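You operate a simulated robot arm through the tools that you are given. There is no shell and no other tool. Be economical: measure what you need, move in short steps, check, and stop when the job is done.

You run a simulated robot arm. Do the job below in one go: nothing can be reset, and whatever is moved stays where it is left.

JOB
Put the green pod and the measuring cup in the purple tray.

The check looks at the end state, three seconds after you hand in, the way a careful person would. Anything else that was tipped, shoved, dropped, spilled or broken makes it a failure.

ROBOT AND FRAMES
A 5-joint arm with a two-finger parallel gripper, fixed in place. Base frame: the origin is at the foot of the arm, x ahead of it, y to its left, z up; the work surface is at about z = 0. Lengths are in cm, angles in degrees, forces in N, time in s.
With the tool pointing down near the work surface it reaches from about 26 to 68 cm from the base axis. Its first joint turns from -66.0 to 66.0 degrees. The tool tilts only in the upright plane through the base axis and itself; it spins freely about its own axis. Payload 2.9 kg.
Tool frame: the origin (TCP) lies between the finger pads and is the grasp point; the fingertips stand 3 cm ahead of it; z points along the fingers, y is the line along which they close. Largest opening 11 cm; finger width 2, thickness 1; the body of the gripper, 4.8 by 11.2 cm, starts 5.5 cm behind the TCP.
Orientation is that of the tool frame in the base frame, as a unit quaternion [x, y, z, w]. With the fingers straight down and closing along the base's y, the tool's x points along the base's -x, its y along +y and its z along -z.

CONTROLS
- The arm moves only by the tool nudge_tool. Its argument "motion" is one flat list of numbers, 7 for each row, row after row: the shift along the base's x, y, z in cm, then the turn, a rotation vector about the base's x, y, z in degrees, then the finger opening in cm, from 0 to 11. In form: [x, y, z, rx, ry, rz, grip, x, y, z, rx, ry, rz, grip, ...]. A call has 1 to 12 rows; each row is the pose to reach, as a shift and turn from the pose commanded when the call began. Rows are played at 5 a second. More than 5 cm and 8.6 degrees between two rows, or a gripper value outside its range, and nothing of the call is played. A pose out of reach is approached as far as the arm can. The call stops where the force on the tool passes 40 N (or 10 N more than at its start, if that is more) or the arm is blocked; 0.2 s more then pass. The fingers move at their own pace (about 10.8 cm/s each) and stop on an object; they squeeze with about 32 N. The grip force told is the motor's: it shows also when the fingers shut on nothing. Time passes only in rows, and 0.2 s behind the last, so rows that repeat a pose let the fingers close. It gives the time, the measured TCP pose, the force on the tool (base axes), the opening and the grip force at its end, in the units of the frame above (readings bear some noise).
- Cameras (640 x 400 px; columns grow to the right, rows downward): "scene" is fixed at [2.36, -45.21, 59.08]; the picture's right is [0.84, -0.54, 0.00], its down [-0.38, -0.60, -0.71] and it looks along [0.38, 0.60, -0.71] (base axes); focal length 312 px, centre (320, 200). "wrist" rides on the gripper at [7.2, 1.7, -10.3] in the tool frame; the picture's right is [-0.23, 0.97, 0.00], its down [-0.76, -0.18, -0.62] and it looks along [-0.61, -0.14, 0.78] (tool axes); focal length 222 px, centre (320, 200). There is no depth. A picture from a camera that has moved, and an enlarged one, comes with that camera's place and axes in the base frame and with its lens.
- capture(camera): a new picture of that camera. No time passes.
- enlarge(camera, box): a new picture of the part [left, top, right, bottom] of that camera's present view, enlarged. No time passes.
- close_job(): hands the job in; it is judged then, once.

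Work in short steps. Places have to be worked out from the pictures, the camera data and where the tool is seen: move nearer, look again, correct. Check each grasp and each placing, and mend what went wrong. You have 90 turns and 46 pictures in all, those below and enlarged ones among them. Open the gripper and draw the arm clear of the work before you hand the job in, unless the task says otherwise; then end with one line.

The tools are called after ">>>" as a command line: name --argument value ..., lists and objects as JSON in quotes. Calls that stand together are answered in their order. nudge_tool: Moves the arm, as the interface text tells. Its arguments: {"type":"object","properties":{"motion":{"type":"array","items":{"type":"number"}}},"required":["motion"]} The other tools are called the same way: capture (camera) takes a picture; enlarge (camera, box) takes an enlarged picture of a part of a camera's view; close_job () hands the job in.

At the start:

```text
time_s: 0.0
tcp_pos: [43.02, 9.65, 27.54]
tcp_rot: [0.0, 1.0, 0.0, 0.0]
force: [-0.1, 0.3, -0.6]
opening: 11.01
finger_force: 0.1
```

scene: 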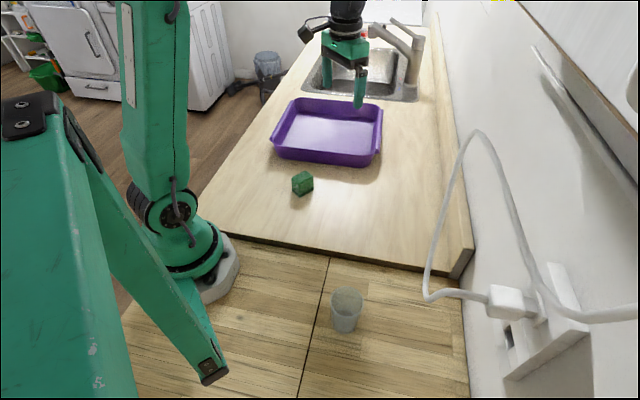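
wrist: 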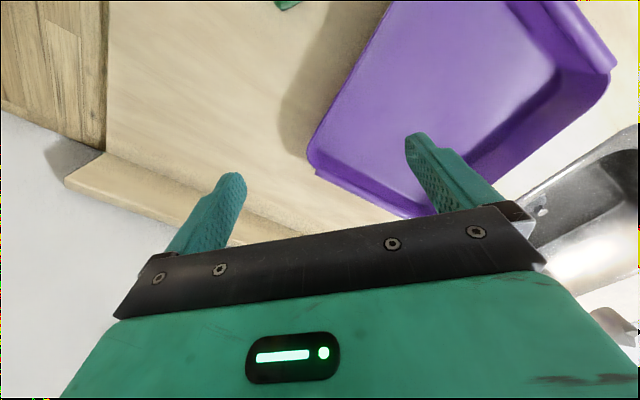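

I'll look closely at the pod, the cup and the tray before moving. My rough estimates are pod near (32, 11), cup near (21, -25), and tray centre near (54, 30).

>>> enlarge --camera "scene" --box '[240, 80, 400, 210]'

>>> enlarge --camera "scene" --box '[280, 230, 440, 350]'

```text
3.08 times, centred on (320, 145) of scene
camera zoom: at [2.36, -45.21, 59.08], right [0.84, -0.54, 0.0], down [-0.38, -0.6, -0.71], along [0.38, 0.6, -0.71], focal length 961 px, centre (320, 369)
```

zoom: 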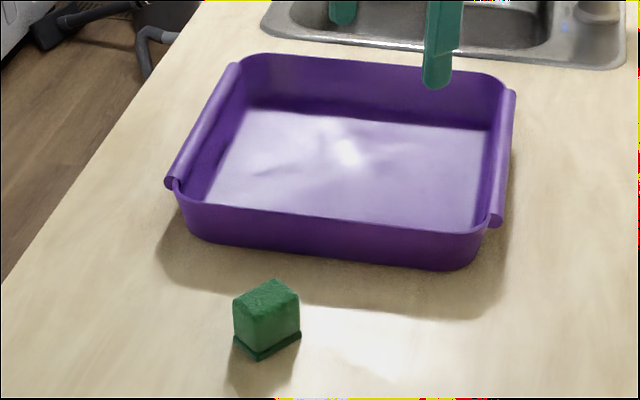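

```text
3.33 times, centred on (360, 290) of scene
camera zoom: at [2.36, -45.21, 59.08], right [0.84, -0.54, 0.0], down [-0.38, -0.6, -0.71], along [0.38, 0.6, -0.71], focal length 1041 px, centre (187, -100)
```

zoom: 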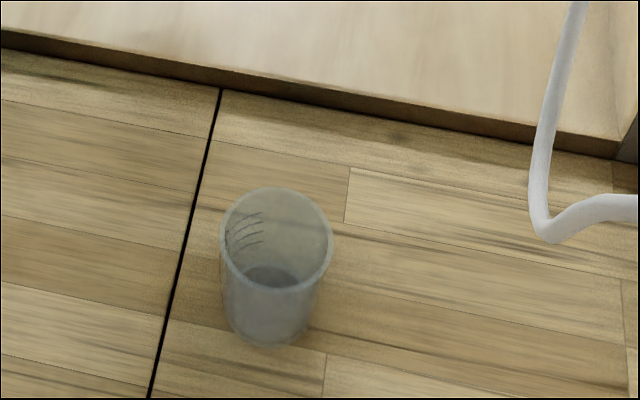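

The pod is about 4–6 cm in size, near (32, 10). I'll move above it at a safe height and look with the wrist camera.

>>> nudge_tool --motion '[-4, 0, -2, 0, 0, 0, 11, -8, 0, -5, 0, 0, 0, 11, -11, 0, -8, 0, 0, 0, 11, -11, 0, -10, 0, 0, 0, 11]'

>>> capture --camera "wrist"

```text
time_s: 1.0
tcp_pos: [32.06, 9.58, 17.86]
tcp_rot: [0.0, 1.0, 0.0, -0.001]
force: [0.5, 0.2, 0.0]
opening: 11.0
finger_force: 0.0
```

```text
41 pictures are left
camera wrist: at [25.0, 11.25, 28.04], right [0.23, 0.97, 0.0], down [0.76, -0.18, 0.62], along [0.61, -0.14, -0.78], focal length 222 px, centre (320, 200)
```

wrist: 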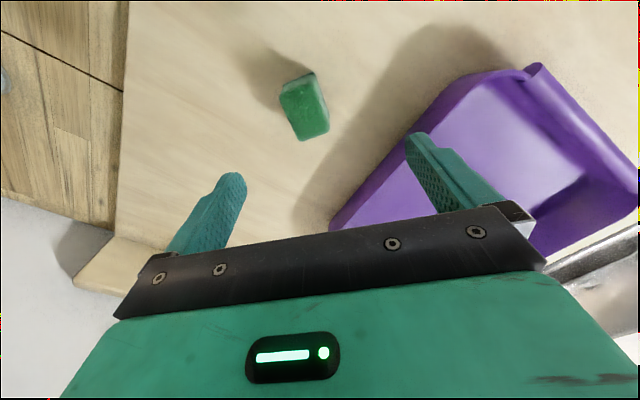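

The pod shows at about (31.5, 8). I'll enlarge it to get its orientation.

>>> enlarge --camera "wrist" --box '[240, 50, 368, 160]'

```text
3.64 times, centred on (304, 105) of wrist
camera zoom: at [25.0, 11.25, 28.04], right [0.23, 0.97, 0.0], down [0.76, -0.18, 0.62], along [0.61, -0.14, -0.78], focal length 808 px, centre (378, 546)
```

zoom: 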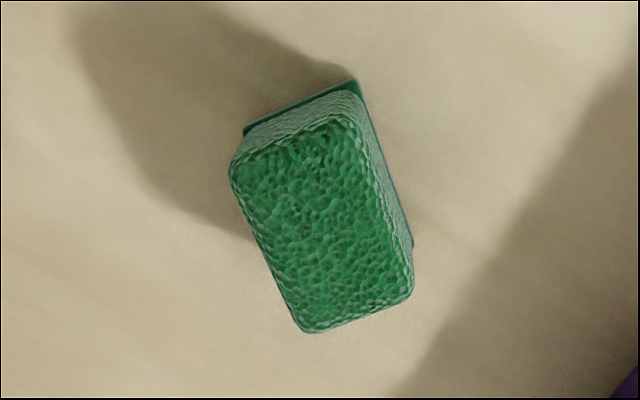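

Comparing both views, the countertop sits at z≈2.7. The pod is centred at (31.3, 8.4), its top at z≈6.3, and its short side (3.5 cm) is turned about +8° from y. I'll turn 8° and come down to just above it.

>>> nudge_tool --motion '[-0.7, -1.2, -2, 0, 0, 8, 11, -0.7, -1.2, -5, 0, 0, 8, 11, -0.7, -1.2, -7.5, 0, 0, 8, 8, -0.7, -1.2, -7.5, 0, 0, 8, 8]'

>>> capture --camera "wrist"

>>> enlarge --camera "scene" --box '[240, 80, 400, 210]'

```text
time_s: 2.0
tcp_pos: [31.13, 8.55, 10.09]
tcp_rot: [-0.07, 0.998, -0.001, 0.0]
force: [0.0, 0.5, -0.8]
opening: 8.01
finger_force: 0.1
```

```text
39 pictures are left
camera wrist: at [23.97, 9.1, 20.47], right [0.09, 1.0, 0.0], down [0.78, -0.07, 0.62], along [0.62, -0.06, -0.78], focal length 222 px, centre (320, 200)
```

wrist: 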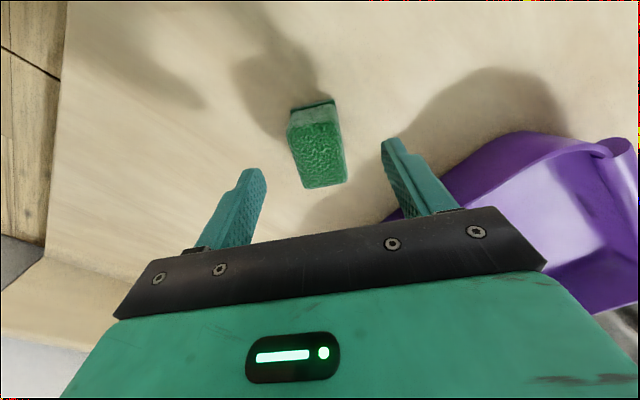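

```text
3.08 times, centred on (320, 145) of scene
camera zoom: at [2.36, -45.21, 59.08], right [0.84, -0.54, 0.0], down [-0.38, -0.6, -0.71], along [0.38, 0.6, -0.71], focal length 961 px, centre (320, 369)
```

zoom: 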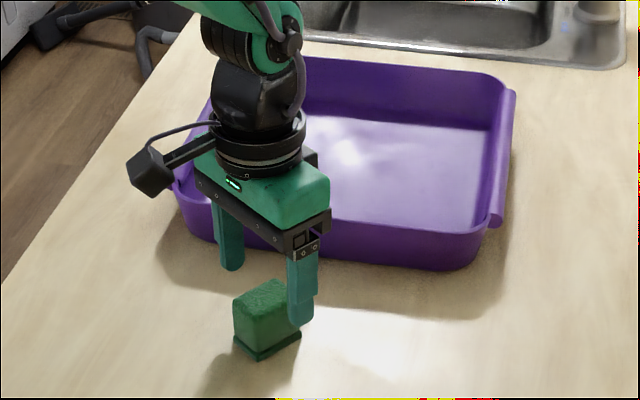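

The fingers straddle the pod and are centred on it (top centre reads 31.35, 8.4). I'll lower 3.6 cm and close.

>>> nudge_tool --motion '[0.2, -0.1, -2, 0, 0, 0, 8, 0.2, -0.1, -3.6, 0, 0, 0, 8, 0.2, -0.1, -3.6, 0, 0, 0, 5, 0.2, -0.1, -3.6, 0, 0, 0, 2.5, 0.2, -0.1, -3.6, 0, 0, 0, 2.5]'

>>> capture --camera "wrist"

```text
time_s: 3.2
tcp_pos: [31.38, 8.34, 6.48]
tcp_rot: [-0.07, 0.998, 0.0, 0.0]
force: [0.2, -0.8, 0.3]
opening: 3.5
finger_force: 31.7
```

```text
37 pictures are left
camera wrist: at [24.17, 8.82, 16.86], right [0.09, 1.0, 0.0], down [0.78, -0.07, 0.62], along [0.62, -0.06, -0.78], focal length 222 px, centre (320, 200)
```

wrist: 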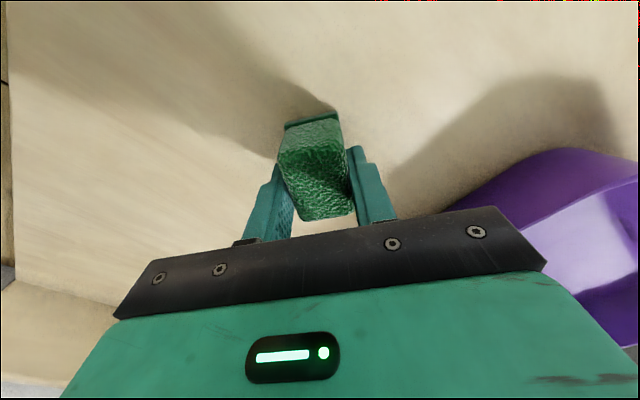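

The pod is gripped, with the opening at its 3.5 cm width. With the counter at 2.7, the tray centre works out near (51.4, 25.7). I'll lift and carry the pod over the tray's left half at (46.5, 30).

>>> nudge_tool --motion '[0, 0, 3, 0, 0, 0, 2.5, 0, 0, 7, 0, 0, 0, 2.5, 0, 0, 11, 0, 0, 0, 2.5, 2.5, 3.6, 11, 0, 0, 0, 2.5, 5, 7.2, 11, 0, 0, 0, 2.5, 7.5, 10.8, 11, 0, 0, 0, 2.5, 10, 14.4, 11, 0, 0, 0, 2.5, 12.5, 18, 11, 0, 0, 0, 2.5, 15.1, 21.6, 11, 0, 0, 0, 2.5, 15.1, 21.6, 11, 0, 0, 0, 2.5]'

>>> capture --camera "wrist"

>>> enlarge --camera "scene" --box '[240, 50, 400, 180]'

```text
time_s: 5.4
tcp_pos: [46.62, 30.21, 17.58]
tcp_rot: [-0.069, 0.998, 0.0, 0.0]
force: [-0.2, 0.3, 0.3]
opening: 3.5
finger_force: 32.0
```

```text
36 pictures are left
camera wrist: at [39.48, 30.67, 27.85], right [0.09, 1.0, 0.0], down [0.78, -0.07, 0.62], along [0.62, -0.06, -0.78], focal length 222 px, centre (320, 200)
```

wrist: 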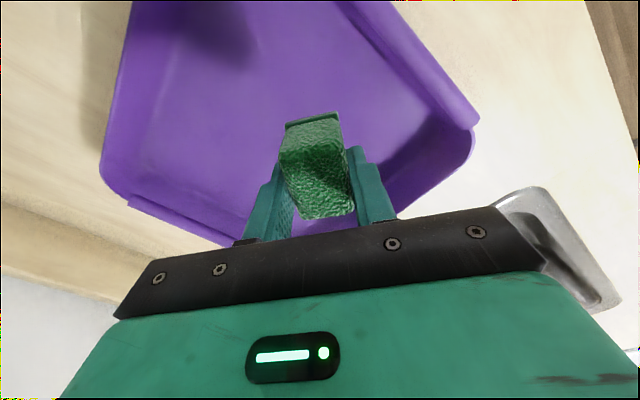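

```text
3.08 times, centred on (320, 115) of scene
camera zoom: at [2.36, -45.21, 59.08], right [0.84, -0.54, 0.0], down [-0.38, -0.6, -0.71], along [0.38, 0.6, -0.71], focal length 961 px, centre (320, 462)
```

zoom: 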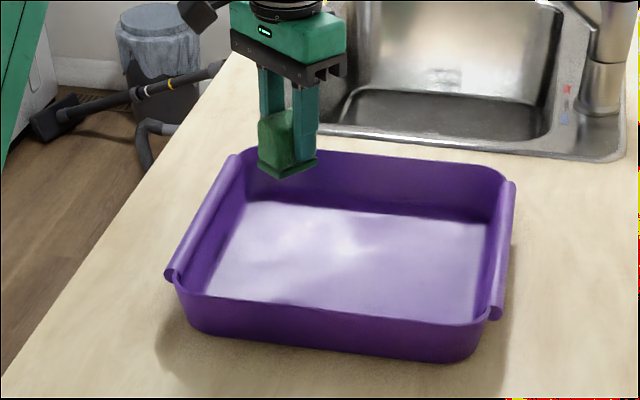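

The spot under the pod is clear tray floor, several cm from the walls. I'll lower to just above the floor in steps.

>>> nudge_tool --motion '[0, 0, -4, 0, 0, 0, 2.5, 0, 0, -7, 0, 0, 0, 2.5, 0, 0, -9, 0, 0, 0, 2.5, 0, 0, -9.8, 0, 0, 0, 2.5, 0, 0, -9.8, 0, 0, 0, 2.5]'

>>> capture --camera "wrist"

>>> enlarge --camera "scene" --box '[260, 60, 400, 170]'

```text
time_s: 6.6
tcp_pos: [46.73, 29.91, 7.63]
tcp_rot: [-0.069, 0.998, 0.0, 0.0]
force: [-0.4, -0.3, 0.3]
opening: 3.49
finger_force: 31.9
```

```text
34 pictures are left
camera wrist: at [39.47, 30.47, 17.99], right [0.09, 1.0, 0.0], down [0.78, -0.07, 0.62], along [0.62, -0.06, -0.78], focal length 222 px, centre (320, 200)
```

wrist: 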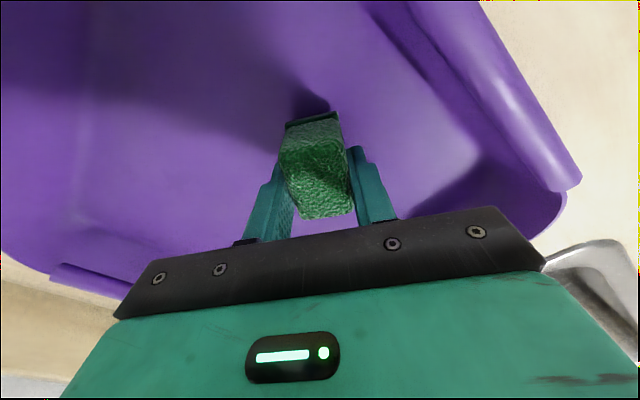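

```text
3.64 times, centred on (330, 115) of scene
camera zoom: at [2.36, -45.21, 59.08], right [0.84, -0.54, 0.0], down [-0.38, -0.6, -0.71], along [0.38, 0.6, -0.71], focal length 1135 px, centre (284, 509)
```

zoom: 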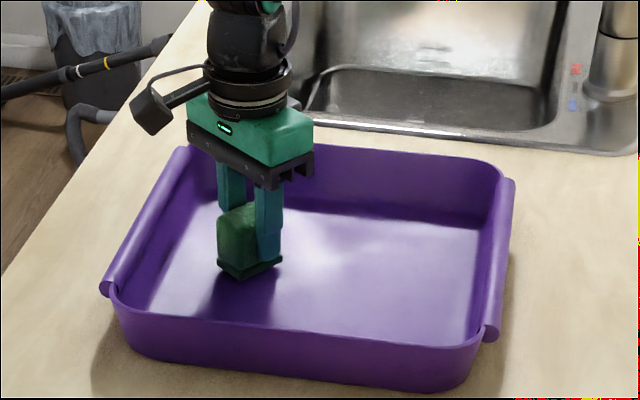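

The pod is about a centimetre or less above the floor. I'll lower in small steps and watch the force.

>>> nudge_tool --motion '[0, 0, -0.3, 0, 0, 0, 2.5, 0, 0, -0.5, 0, 0, 0, 2.5, 0, 0, -0.7, 0, 0, 0, 2.5, 0, 0, -0.7, 0, 0, 0, 2.5]'

```text
time_s: 7.6
tcp_pos: [46.88, 30.14, 7.08]
tcp_rot: [-0.07, 0.998, -0.001, 0.0]
force: [-3.6, -0.9, 7.9]
opening: 3.48
finger_force: 32.4
```

The force has risen to 8 N, so the pod is on the tray floor. I'll release it and retreat straight up.

>>> nudge_tool --motion '[0, 0, 0.1, 0, 0, 0, 4, 0, 0, 0.1, 0, 0, 0, 5.5, 0, 0, 0.1, 0, 0, 0, 5.5, 0, 0, 4, 0, 0, 0, 5.5, 0, 0, 8, 0, 0, 0, 5.5, 0, 0, 12, 0, 0, 0, 5.5, 0, 0, 16, 0, 0, 0, 8]'

>>> capture --camera "wrist"

```text
time_s: 9.2
tcp_pos: [46.82, 30.03, 23.01]
tcp_rot: [-0.069, 0.998, 0.0, 0.001]
force: [-0.7, -0.3, -0.1]
opening: 8.0
finger_force: 0.1
```

```text
32 pictures are left
camera wrist: at [39.44, 30.67, 33.45], right [0.09, 1.0, 0.0], down [0.78, -0.07, 0.62], along [0.62, -0.06, -0.78], focal length 222 px, centre (320, 200)
```

wrist: 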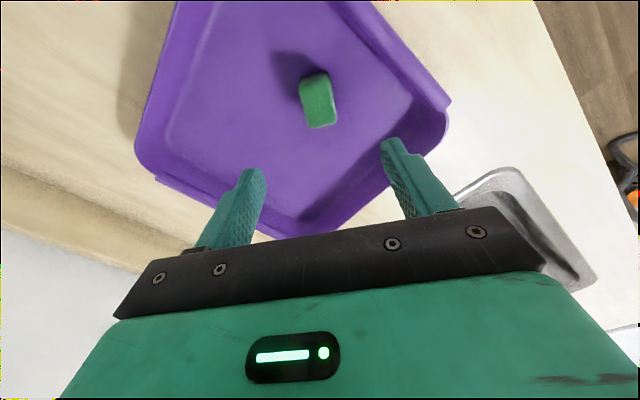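

The pod sits upright in the tray. Next is the cup, which I estimate near (20, -26) with its rim at z≈9. I'll swing over in an arc at a height of 23 cm, turning the tool along with the base yaw.

>>> nudge_tool --motion '[-1.2, -4.2, 0, 0, 0, -5, 8, -2.4, -8.4, 0, 0, 0, -10, 8, -3.6, -12.6, 0, 0, 0, -15, 9, -4.8, -16.8, 0, 0, 0, -20, 9, -6, -21, 0, 0, 0, -25, 10, -7.2, -25.3, 0, 0, 0, -30, 10, -8.4, -29.6, 0, 0, 0, -35, 11, -9.6, -33.9, 0, 0, 0, -40, 11, -10.8, -38, 0, 0, 0, -45, 11, -13.2, -41.5, 0, 0, 0, -50, 11, -15.6, -45, 0, 0, 0, -55, 11, -18, -48.5, 0, 0, 0, -60, 11]'

>>> capture --camera "wrist"

>>> capture --camera "scene"

```text
time_s: 11.8
tcp_pos: [28.67, -18.53, 23.12]
tcp_rot: [0.438, 0.899, -0.001, 0.0]
force: [-0.1, 0.1, 0.1]
opening: 11.0
finger_force: 0.0
```

```text
31 pictures are left
camera wrist: at [25.69, -11.8, 33.5], right [0.91, 0.42, 0.0], down [0.33, -0.71, 0.62], along [0.26, -0.57, -0.78], focal length 222 px, centre (320, 200)
```

wrist: 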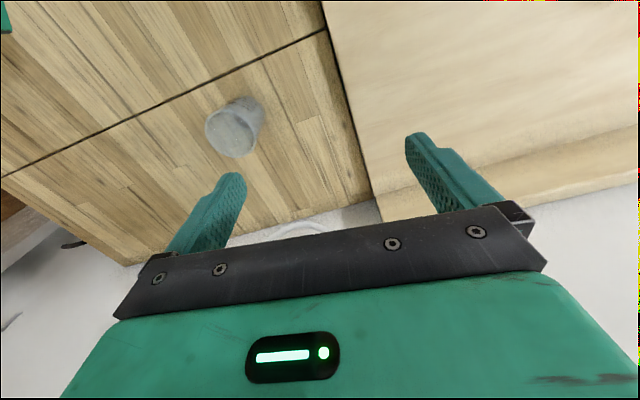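

```text
30 pictures are left
```

scene: 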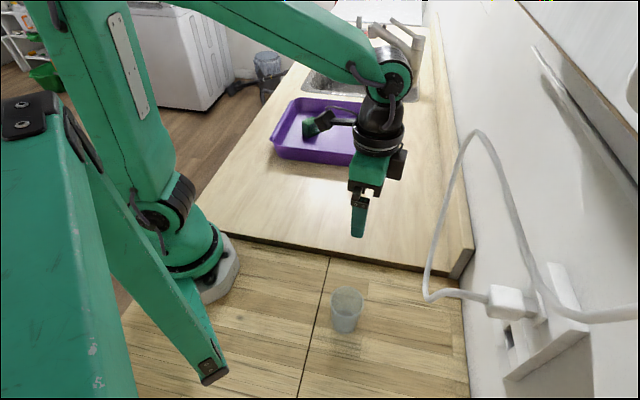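

Both views agree on the cup: base at about (19.7, -26.2), on a surface at z≈0, rim about 6–7 cm across at z≈7–8. I'll move over it at z≈17 and look again.

>>> nudge_tool --motion '[-3, -2.6, 0, 0, 0, 0, 11, -6, -5.2, -2, 0, 0, 0, 11, -8.9, -7.6, -4, 0, 0, 0, 11, -8.9, -7.6, -6, 0, 0, 0, 11, -8.9, -7.6, -6, 0, 0, 0, 11]'

>>> capture --camera "wrist"

>>> enlarge --camera "scene" --box '[260, 200, 460, 350]'

```text
time_s: 13.0
tcp_pos: [19.82, -26.06, 17.09]
tcp_rot: [0.439, 0.899, 0.0, 0.0]
force: [0.7, -0.1, -0.4]
opening: 10.99
finger_force: 0.0
```

```text
29 pictures are left
camera wrist: at [16.87, -19.52, 27.4], right [0.91, 0.42, 0.0], down [0.33, -0.71, 0.62], along [0.26, -0.57, -0.78], focal length 222 px, centre (320, 200)
```

wrist: 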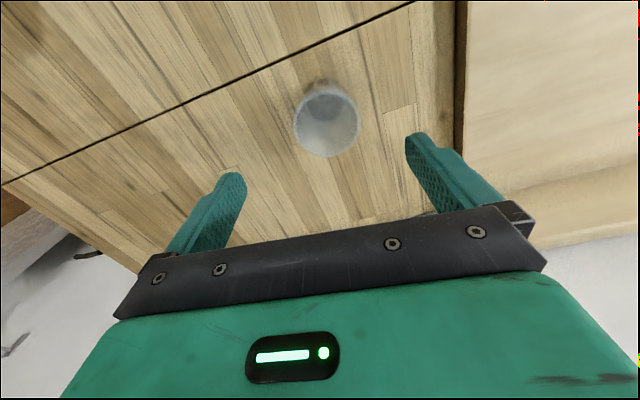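

```text
2.67 times, centred on (360, 275) of scene
camera zoom: at [2.36, -45.21, 59.08], right [0.84, -0.54, 0.0], down [-0.38, -0.6, -0.71], along [0.38, 0.6, -0.71], focal length 833 px, centre (213, 0)
```

zoom: 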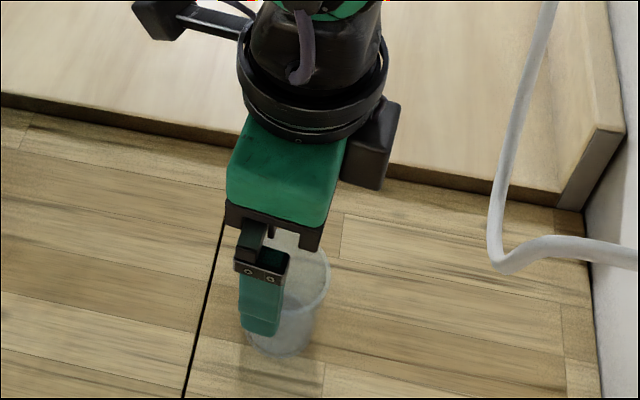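

The cup reads centred at about (20.0, -25.7), rim about 6 cm across, and counter edge and cable are clear. I'll correct slightly, go down to z≈9 with the fingers at 10 cm, and check.

>>> nudge_tool --motion '[0.2, 0.3, -3, 0, 0, 0, 10, 0.2, 0.3, -6, 0, 0, 0, 10, 0.2, 0.3, -8, 0, 0, 0, 10, 0.2, 0.3, -8, 0, 0, 0, 10]'

>>> capture --camera "wrist"

>>> enlarge --camera "scene" --box '[260, 230, 420, 350]'

```text
time_s: 14.0
tcp_pos: [20.13, -25.85, 9.18]
tcp_rot: [0.439, 0.899, 0.001, 0.0]
force: [1.0, -0.2, 0.5]
opening: 9.96
finger_force: 0.1
```

```text
27 pictures are left
camera wrist: at [17.17, -19.27, 19.48], right [0.91, 0.42, 0.0], down [0.33, -0.71, 0.62], along [0.26, -0.57, -0.78], focal length 222 px, centre (320, 200)
```

wrist: 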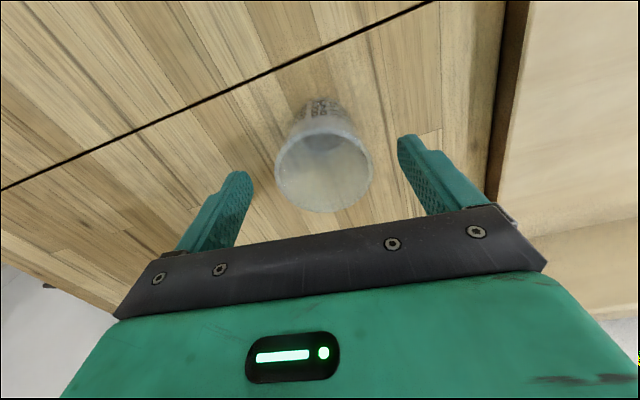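

```text
3.33 times, centred on (340, 290) of scene
camera zoom: at [2.36, -45.21, 59.08], right [0.84, -0.54, 0.0], down [-0.38, -0.6, -0.71], along [0.38, 0.6, -0.71], focal length 1041 px, centre (253, -100)
```

zoom: 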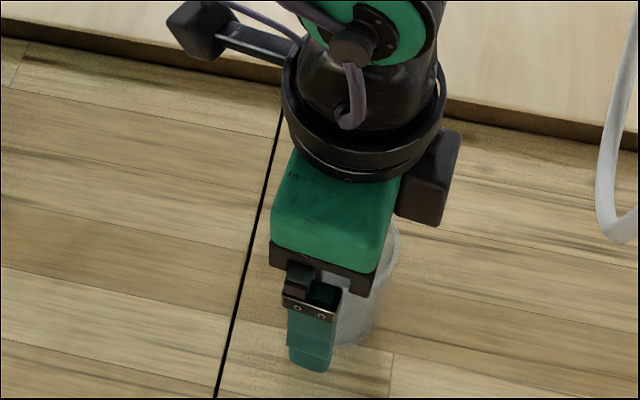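

The cup's centre refines to about (20.0, -25.2), with height about 8.5 cm. I'll shift 0.6 cm, lower to z≈5 so the gripper body stays above the rim, and close.

>>> nudge_tool --motion '[-0.1, 0.5, -1, 0, 0, 0, 10, -0.1, 0.5, -2.7, 0, 0, 0, 10, -0.1, 0.5, -4.2, 0, 0, 0, 10, -0.1, 0.5, -4.2, 0, 0, 0, 10]'

>>> capture --camera "wrist"

```text
time_s: 15.0
tcp_pos: [20.03, -25.24, 4.82]
tcp_rot: [0.439, 0.899, 0.001, 0.001]
force: [0.4, -0.3, 0.0]
opening: 9.99
finger_force: 0.0
```

```text
25 pictures are left
camera wrist: at [17.06, -18.71, 15.19], right [0.91, 0.42, 0.0], down [0.33, -0.71, 0.62], along [0.26, -0.57, -0.78], focal length 222 px, centre (320, 200)
```

wrist: 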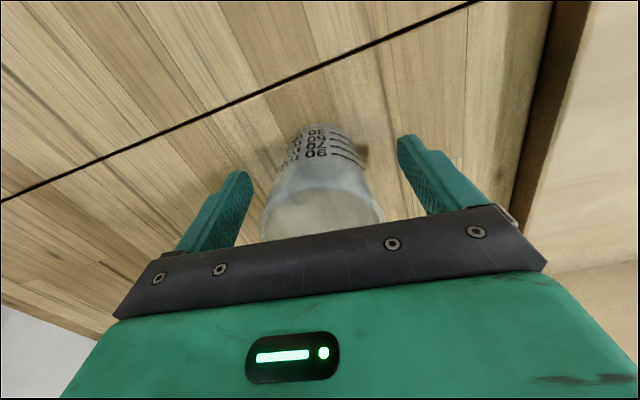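

The cup sits midway between the fingers. I'll close on it.

>>> nudge_tool --motion '[0, 0, 0, 0, 0, 0, 7.5, 0, 0, 0, 0, 0, 0, 6, 0, 0, 0, 0, 0, 0, 5, 0, 0, 0, 0, 0, 0, 4.5, 0, 0, 0, 0, 0, 0, 4.5]'

>>> capture --camera "wrist"

```text
time_s: 16.2
tcp_pos: [20.06, -25.35, 4.75]
tcp_rot: [0.439, 0.898, -0.001, 0.0]
force: [0.4, 0.7, 0.4]
opening: 5.66
finger_force: 32.2
```

```text
24 pictures are left
camera wrist: at [17.05, -18.71, 15.22], right [0.91, 0.42, 0.0], down [0.33, -0.71, 0.62], along [0.26, -0.57, -0.78], focal length 222 px, centre (320, 200)
```

wrist: 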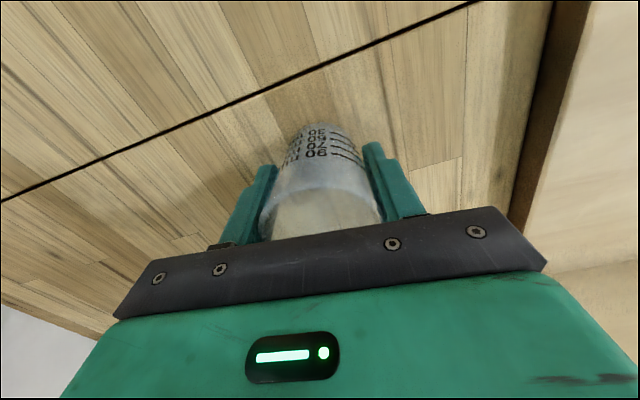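

The grip holds at 5.66 cm. I'll lift slowly, keeping the cup upright.

>>> nudge_tool --motion '[0, 0, 1, 0, 0, 0, 4.5, 0, 0, 3, 0, 0, 0, 4.5, 0, 0, 6, 0, 0, 0, 4.5, 0, 0, 9, 0, 0, 0, 4.5, 0, 0, 12, 0, 0, 0, 4.5, 0, 0, 14, 0, 0, 0, 4.5, 0, 0, 14, 0, 0, 0, 4.5]'

>>> capture --camera "wrist"

>>> capture --camera "scene"

```text
time_s: 17.8
tcp_pos: [20.08, -25.19, 18.98]
tcp_rot: [0.438, 0.899, 0.0, 0.001]
force: [-0.2, 0.0, -0.8]
opening: 5.65
finger_force: 32.4
```

```text
23 pictures are left
camera wrist: at [17.1, -18.54, 29.35], right [0.91, 0.42, 0.0], down [0.33, -0.71, 0.62], along [0.26, -0.57, -0.78], focal length 222 px, centre (320, 200)
```

wrist: 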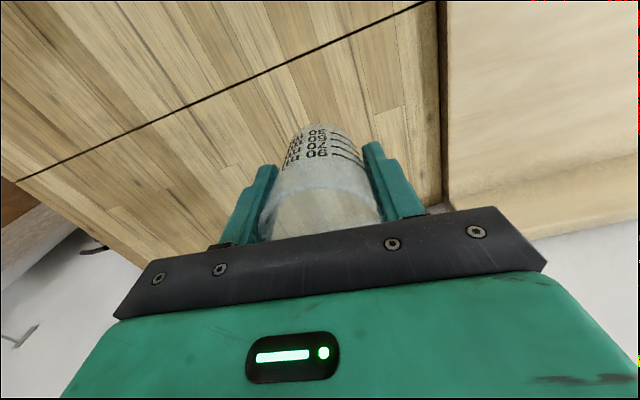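

```text
22 pictures are left
```

scene: 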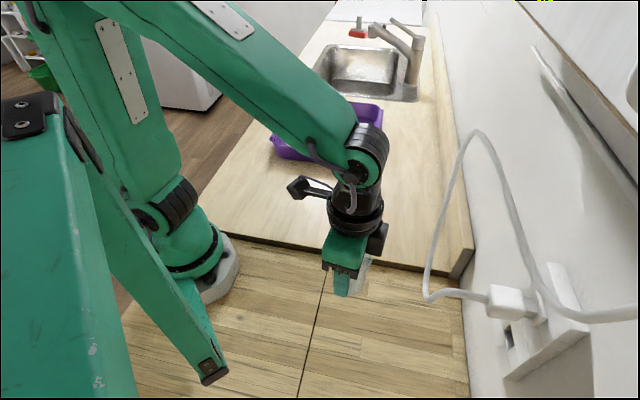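

The cup is held upright and clear of the surface, with its bottom at z≈14. I'll carry it along an arc, first to about (37, -6).

>>> nudge_tool --motion '[1.5, 1.7, 0, 0, 0, 3, 4.5, 3.8, 4.3, 0, 0, 0, 8, 4.5, 6.1, 6.9, 0, 0, 0, 13, 4.5, 8.4, 9.5, 0, 0, 0, 18, 4.5, 10.7, 12.1, 0, 0, 0, 23, 4.5, 13, 14.7, 0, 0, 0, 28, 4.5, 15.3, 17.3, 0, 0, 0, 33, 4.5, 16.9, 19.2, 0, 0, 0, 36, 4.5]'

>>> nudge_tool --motion '[1.5, 2.2, 0, 0, 0, 3, 4.5, 3.5, 5.2, 0, 0, 0, 7, 4.5, 5.5, 8.2, 0, 0, 0, 11, 4.5, 7.5, 11.2, 0, 0, 0, 15, 4.5, 9.5, 14.2, 0, 0, 0, 19, 4.5, 11.5, 17.2, 0, 0, 0, 23, 4.5, 13.5, 20.2, 0, 0, 0, 27, 4.5, 15.5, 23.2, 0, 0, 0, 31, 4.5, 17.2, 25.7, 0, 0, 0, 34, 4.5, 18.5, 27.5, 0, 0, 0, 36, 4.5, 18.5, 27.5, 0, 0, 0, 36, 4.5]'

>>> capture --camera "wrist"

>>> capture --camera "scene"

```text
time_s: 19.6
tcp_pos: [36.9, -5.96, 18.82]
tcp_rot: [0.139, 0.99, 0.0, 0.0]
force: [0.0, 0.3, 0.0]
opening: 5.65
finger_force: 32.0
```

```text
time_s: 22.0
tcp_pos: [55.29, 20.97, 18.87]
tcp_rot: [-0.174, 0.985, 0.0, -0.001]
force: [0.3, 0.0, -0.9]
opening: 5.62
finger_force: 31.8
```

```text
21 pictures are left
camera wrist: at [48.11, 20.15, 29.18], right [-0.12, 0.99, 0.0], down [0.78, 0.09, 0.62], along [0.62, 0.07, -0.78], focal length 222 px, centre (320, 200)
```

wrist: 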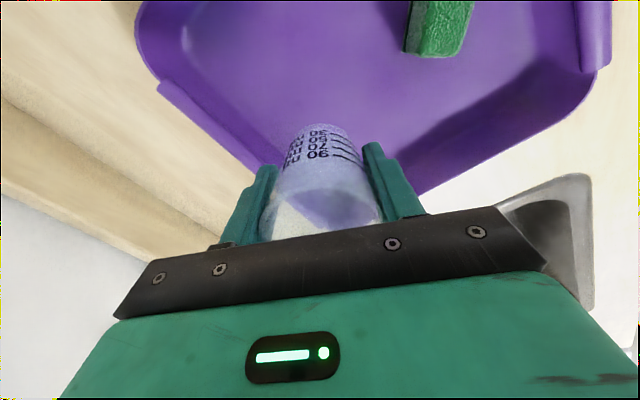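

```text
20 pictures are left
```

scene: 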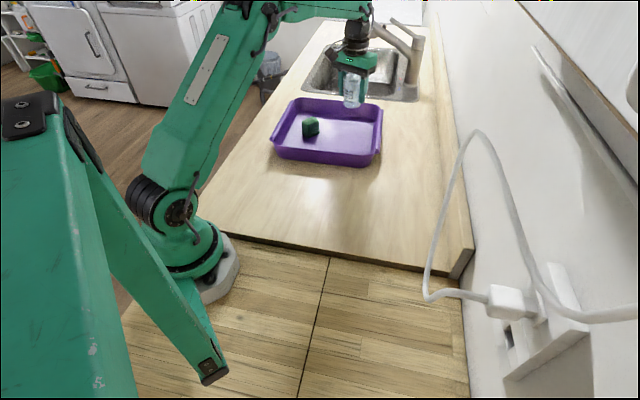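

The cup is over the tray's right part. I'll shift 2 cm inward for wall clearance, which leaves over 10 cm to the pod's centre, and lower.

>>> nudge_tool --motion '[-1, 0.3, 0, 0, 0, 0, 4.5, -2, 0.6, -1, 0, 0, 0, 4.5, -2, 0.6, -4, 0, 0, 0, 4.5, -2, 0.6, -7, 0, 0, 0, 4.5, -2, 0.6, -9, 0, 0, 0, 4.5, -2, 0.6, -9, 0, 0, 0, 4.5]'

>>> capture --camera "wrist"

>>> enlarge --camera "scene" --box '[260, 60, 400, 170]'

```text
time_s: 23.4
tcp_pos: [53.29, 21.89, 9.94]
tcp_rot: [-0.174, 0.985, 0.001, -0.001]
force: [1.2, 0.5, -1.0]
opening: 5.63
finger_force: 32.0
```

```text
19 pictures are left
camera wrist: at [46.12, 20.92, 20.29], right [-0.12, 0.99, 0.0], down [0.78, 0.09, 0.62], along [0.62, 0.07, -0.78], focal length 222 px, centre (320, 200)
```

wrist: 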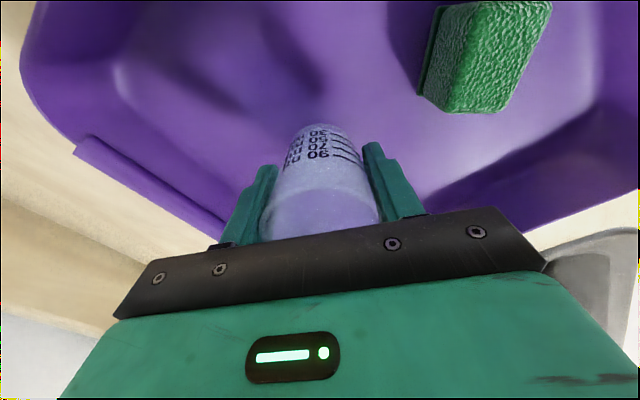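

```text
3.64 times, centred on (330, 115) of scene
camera zoom: at [2.36, -45.21, 59.08], right [0.84, -0.54, 0.0], down [-0.38, -0.6, -0.71], along [0.38, 0.6, -0.71], focal length 1135 px, centre (284, 509)
```

zoom: 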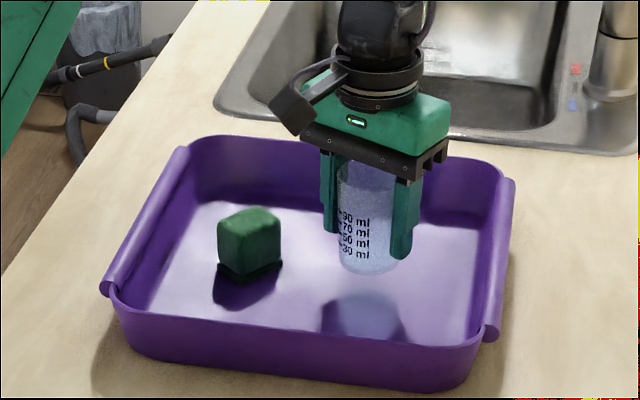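

Clearances are good. The cup's bottom is about 2 cm above the tray floor, so I'll lower in small steps and watch the force.

>>> nudge_tool --motion '[0, 0, -0.8, 0, 0, 0, 4.5, 0, 0, -1.2, 0, 0, 0, 4.5, 0, 0, -1.5, 0, 0, 0, 4.5, 0, 0, -1.7, 0, 0, 0, 4.5, 0, 0, -1.7, 0, 0, 0, 4.5]'

```text
time_s: 24.6
tcp_pos: [53.27, 21.93, 8.22]
tcp_rot: [-0.174, 0.985, 0.0, 0.0]
force: [0.0, 0.0, -0.9]
opening: 5.63
finger_force: 32.0
```

There is no contact yet, so I'll continue in 0.15 cm steps.

>>> nudge_tool --motion '[0, 0, -0.15, 0, 0, 0, 4.5, 0, 0, -0.3, 0, 0, 0, 4.5, 0, 0, -0.3, 0, 0, 0, 4.5]'

```text
time_s: 25.4
tcp_pos: [53.47, 21.9, 7.77]
tcp_rot: [-0.174, 0.985, 0.0, 0.001]
force: [0.2, 0.4, -0.5]
opening: 5.61
finger_force: 32.0
```

Still no contact, so I'll lower a little further.

>>> nudge_tool --motion '[0, 0, -0.15, 0, 0, 0, 4.5, 0, 0, -0.25, 0, 0, 0, 4.5, 0, 0, -0.25, 0, 0, 0, 4.5]'

>>> enlarge --camera "scene" --box '[310, 80, 390, 150]'

```text
time_s: 26.2
tcp_pos: [53.36, 21.96, 7.68]
tcp_rot: [-0.174, 0.985, 0.001, 0.0]
force: [0.7, 0.0, -1.5]
opening: 5.63
finger_force: 32.2
```

```text
5.71 times, centred on (350, 115) of scene
camera zoom: at [2.36, -45.21, 59.08], right [0.84, -0.54, 0.0], down [-0.38, -0.6, -0.71], along [0.38, 0.6, -0.71], focal length 1784 px, centre (149, 686)
```

zoom: 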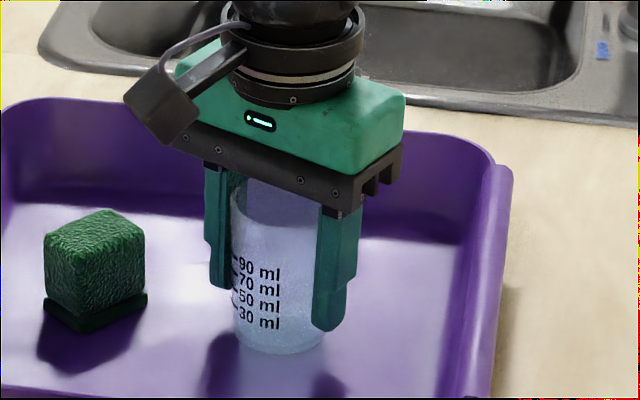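

It is nearly touching with no load yet, so I'll step down a bit more.

>>> nudge_tool --motion '[0, 0, -0.15, 0, 0, 0, 4.5, 0, 0, -0.3, 0, 0, 0, 4.5, 0, 0, -0.3, 0, 0, 0, 4.5]'

```text
time_s: 27.0
tcp_pos: [53.28, 21.93, 7.45]
tcp_rot: [-0.174, 0.985, 0.0, 0.0]
force: [-0.7, -1.1, 1.6]
opening: 5.62
finger_force: 31.9
```

The force may just be starting to rise. I'll go one more small step to confirm contact.

>>> nudge_tool --motion '[0, 0, -0.1, 0, 0, 0, 4.5, 0, 0, -0.2, 0, 0, 0, 4.5, 0, 0, -0.2, 0, 0, 0, 4.5]'

```text
time_s: 27.8
tcp_pos: [53.49, 21.96, 7.31]
tcp_rot: [-0.173, 0.985, 0.0, 0.002]
force: [-4.0, -2.8, 24.1]
opening: 5.6
finger_force: 31.8
```

Contact is firm at 24 N. I'll back off 0.15 cm to relieve the load, open slowly, and then rise straight up.

>>> nudge_tool --motion '[0, 0, 0.15, 0, 0, 0, 4.5, 0, 0, 0.15, 0, 0, 0, 4.5, 0, 0, 0.15, 0, 0, 0, 6.2, 0, 0, 0.15, 0, 0, 0, 7.5, 0, 0, 0.15, 0, 0, 0, 8, 0, 0, 0.15, 0, 0, 0, 8]'

>>> capture --camera "wrist"

>>> enlarge --camera "scene" --box '[310, 80, 390, 150]'

```text
time_s: 29.2
tcp_pos: [53.27, 21.93, 7.23]
tcp_rot: [-0.174, 0.985, 0.0, -0.001]
force: [0.7, -0.2, 0.1]
opening: 7.98
finger_force: 0.1
```

```text
16 pictures are left
camera wrist: at [46.09, 20.97, 17.59], right [-0.12, 0.99, 0.0], down [0.78, 0.09, 0.62], along [0.62, 0.07, -0.78], focal length 222 px, centre (320, 200)
```

wrist: 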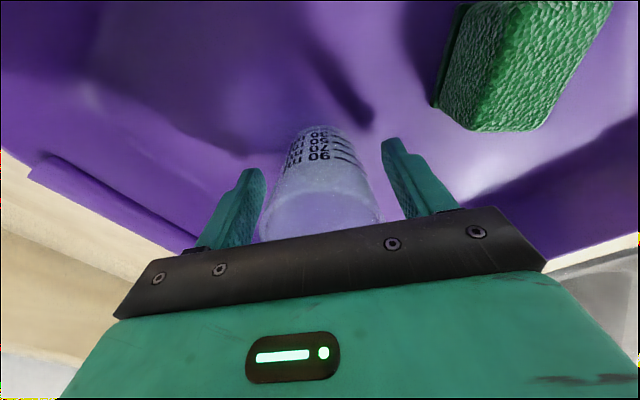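

```text
5.71 times, centred on (350, 115) of scene
camera zoom: at [2.36, -45.21, 59.08], right [0.84, -0.54, 0.0], down [-0.38, -0.6, -0.71], along [0.38, 0.6, -0.71], focal length 1784 px, centre (149, 686)
```

zoom: 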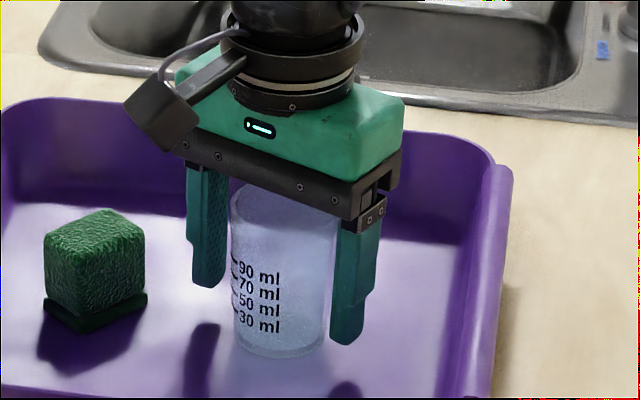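

The cup stands upright, clear of both fingers. I'll rise straight up and then draw back.

>>> nudge_tool --motion '[0, 0, 2, 0, 0, 0, 8, 0, 0, 5, 0, 0, 0, 8, 0, 0, 9, 0, 0, 0, 8, 0, 0, 13, 0, 0, 0, 8, 0, 0, 17, 0, 0, 0, 8, -3.5, -2.5, 18, 0, 0, 0, 8, -7, -5, 19, 0, 0, 0, 8, -10, -8, 19, 0, 0, 0, 8, -13, -11, 19, 0, 0, 0, 8, -16, -14, 19, 0, 0, 0, 8, -16, -14, 19, 0, 0, 0, 8]'

>>> capture --camera "scene"

>>> enlarge --camera "scene" --box '[260, 80, 400, 180]'

```text
time_s: 31.6
tcp_pos: [37.33, 7.89, 26.36]
tcp_rot: [-0.173, 0.985, 0.0, 0.0]
force: [-0.6, 0.1, -0.2]
opening: 8.0
finger_force: 0.1
```

```text
14 pictures are left
```

scene: 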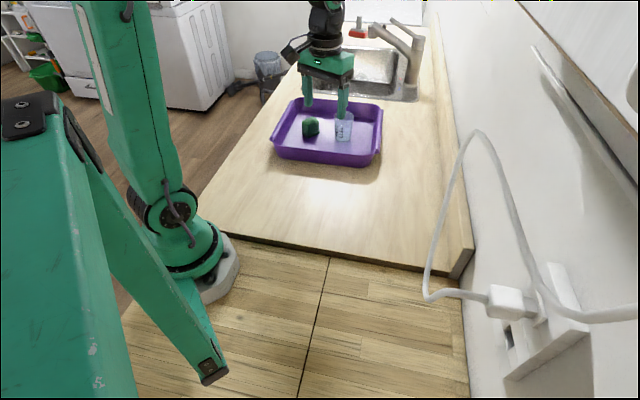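

```text
4.00 times, centred on (330, 130) of scene
camera zoom: at [2.36, -45.21, 59.08], right [0.84, -0.54, 0.0], down [-0.38, -0.6, -0.71], along [0.38, 0.6, -0.71], focal length 1249 px, centre (280, 480)
```

zoom: 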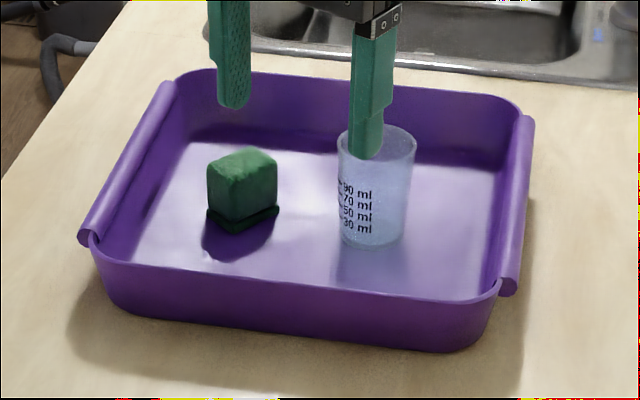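

The pod and the cup both stand upright in the tray, the tray has not moved, and the arm is clear with the gripper open. I'm handing the job in.

>>> close_job

```text
The job is handed in.
```

The green pod and the measuring cup are both standing upright in the purple tray; the last pictures show nothing else disturbed, and the job is handed in.
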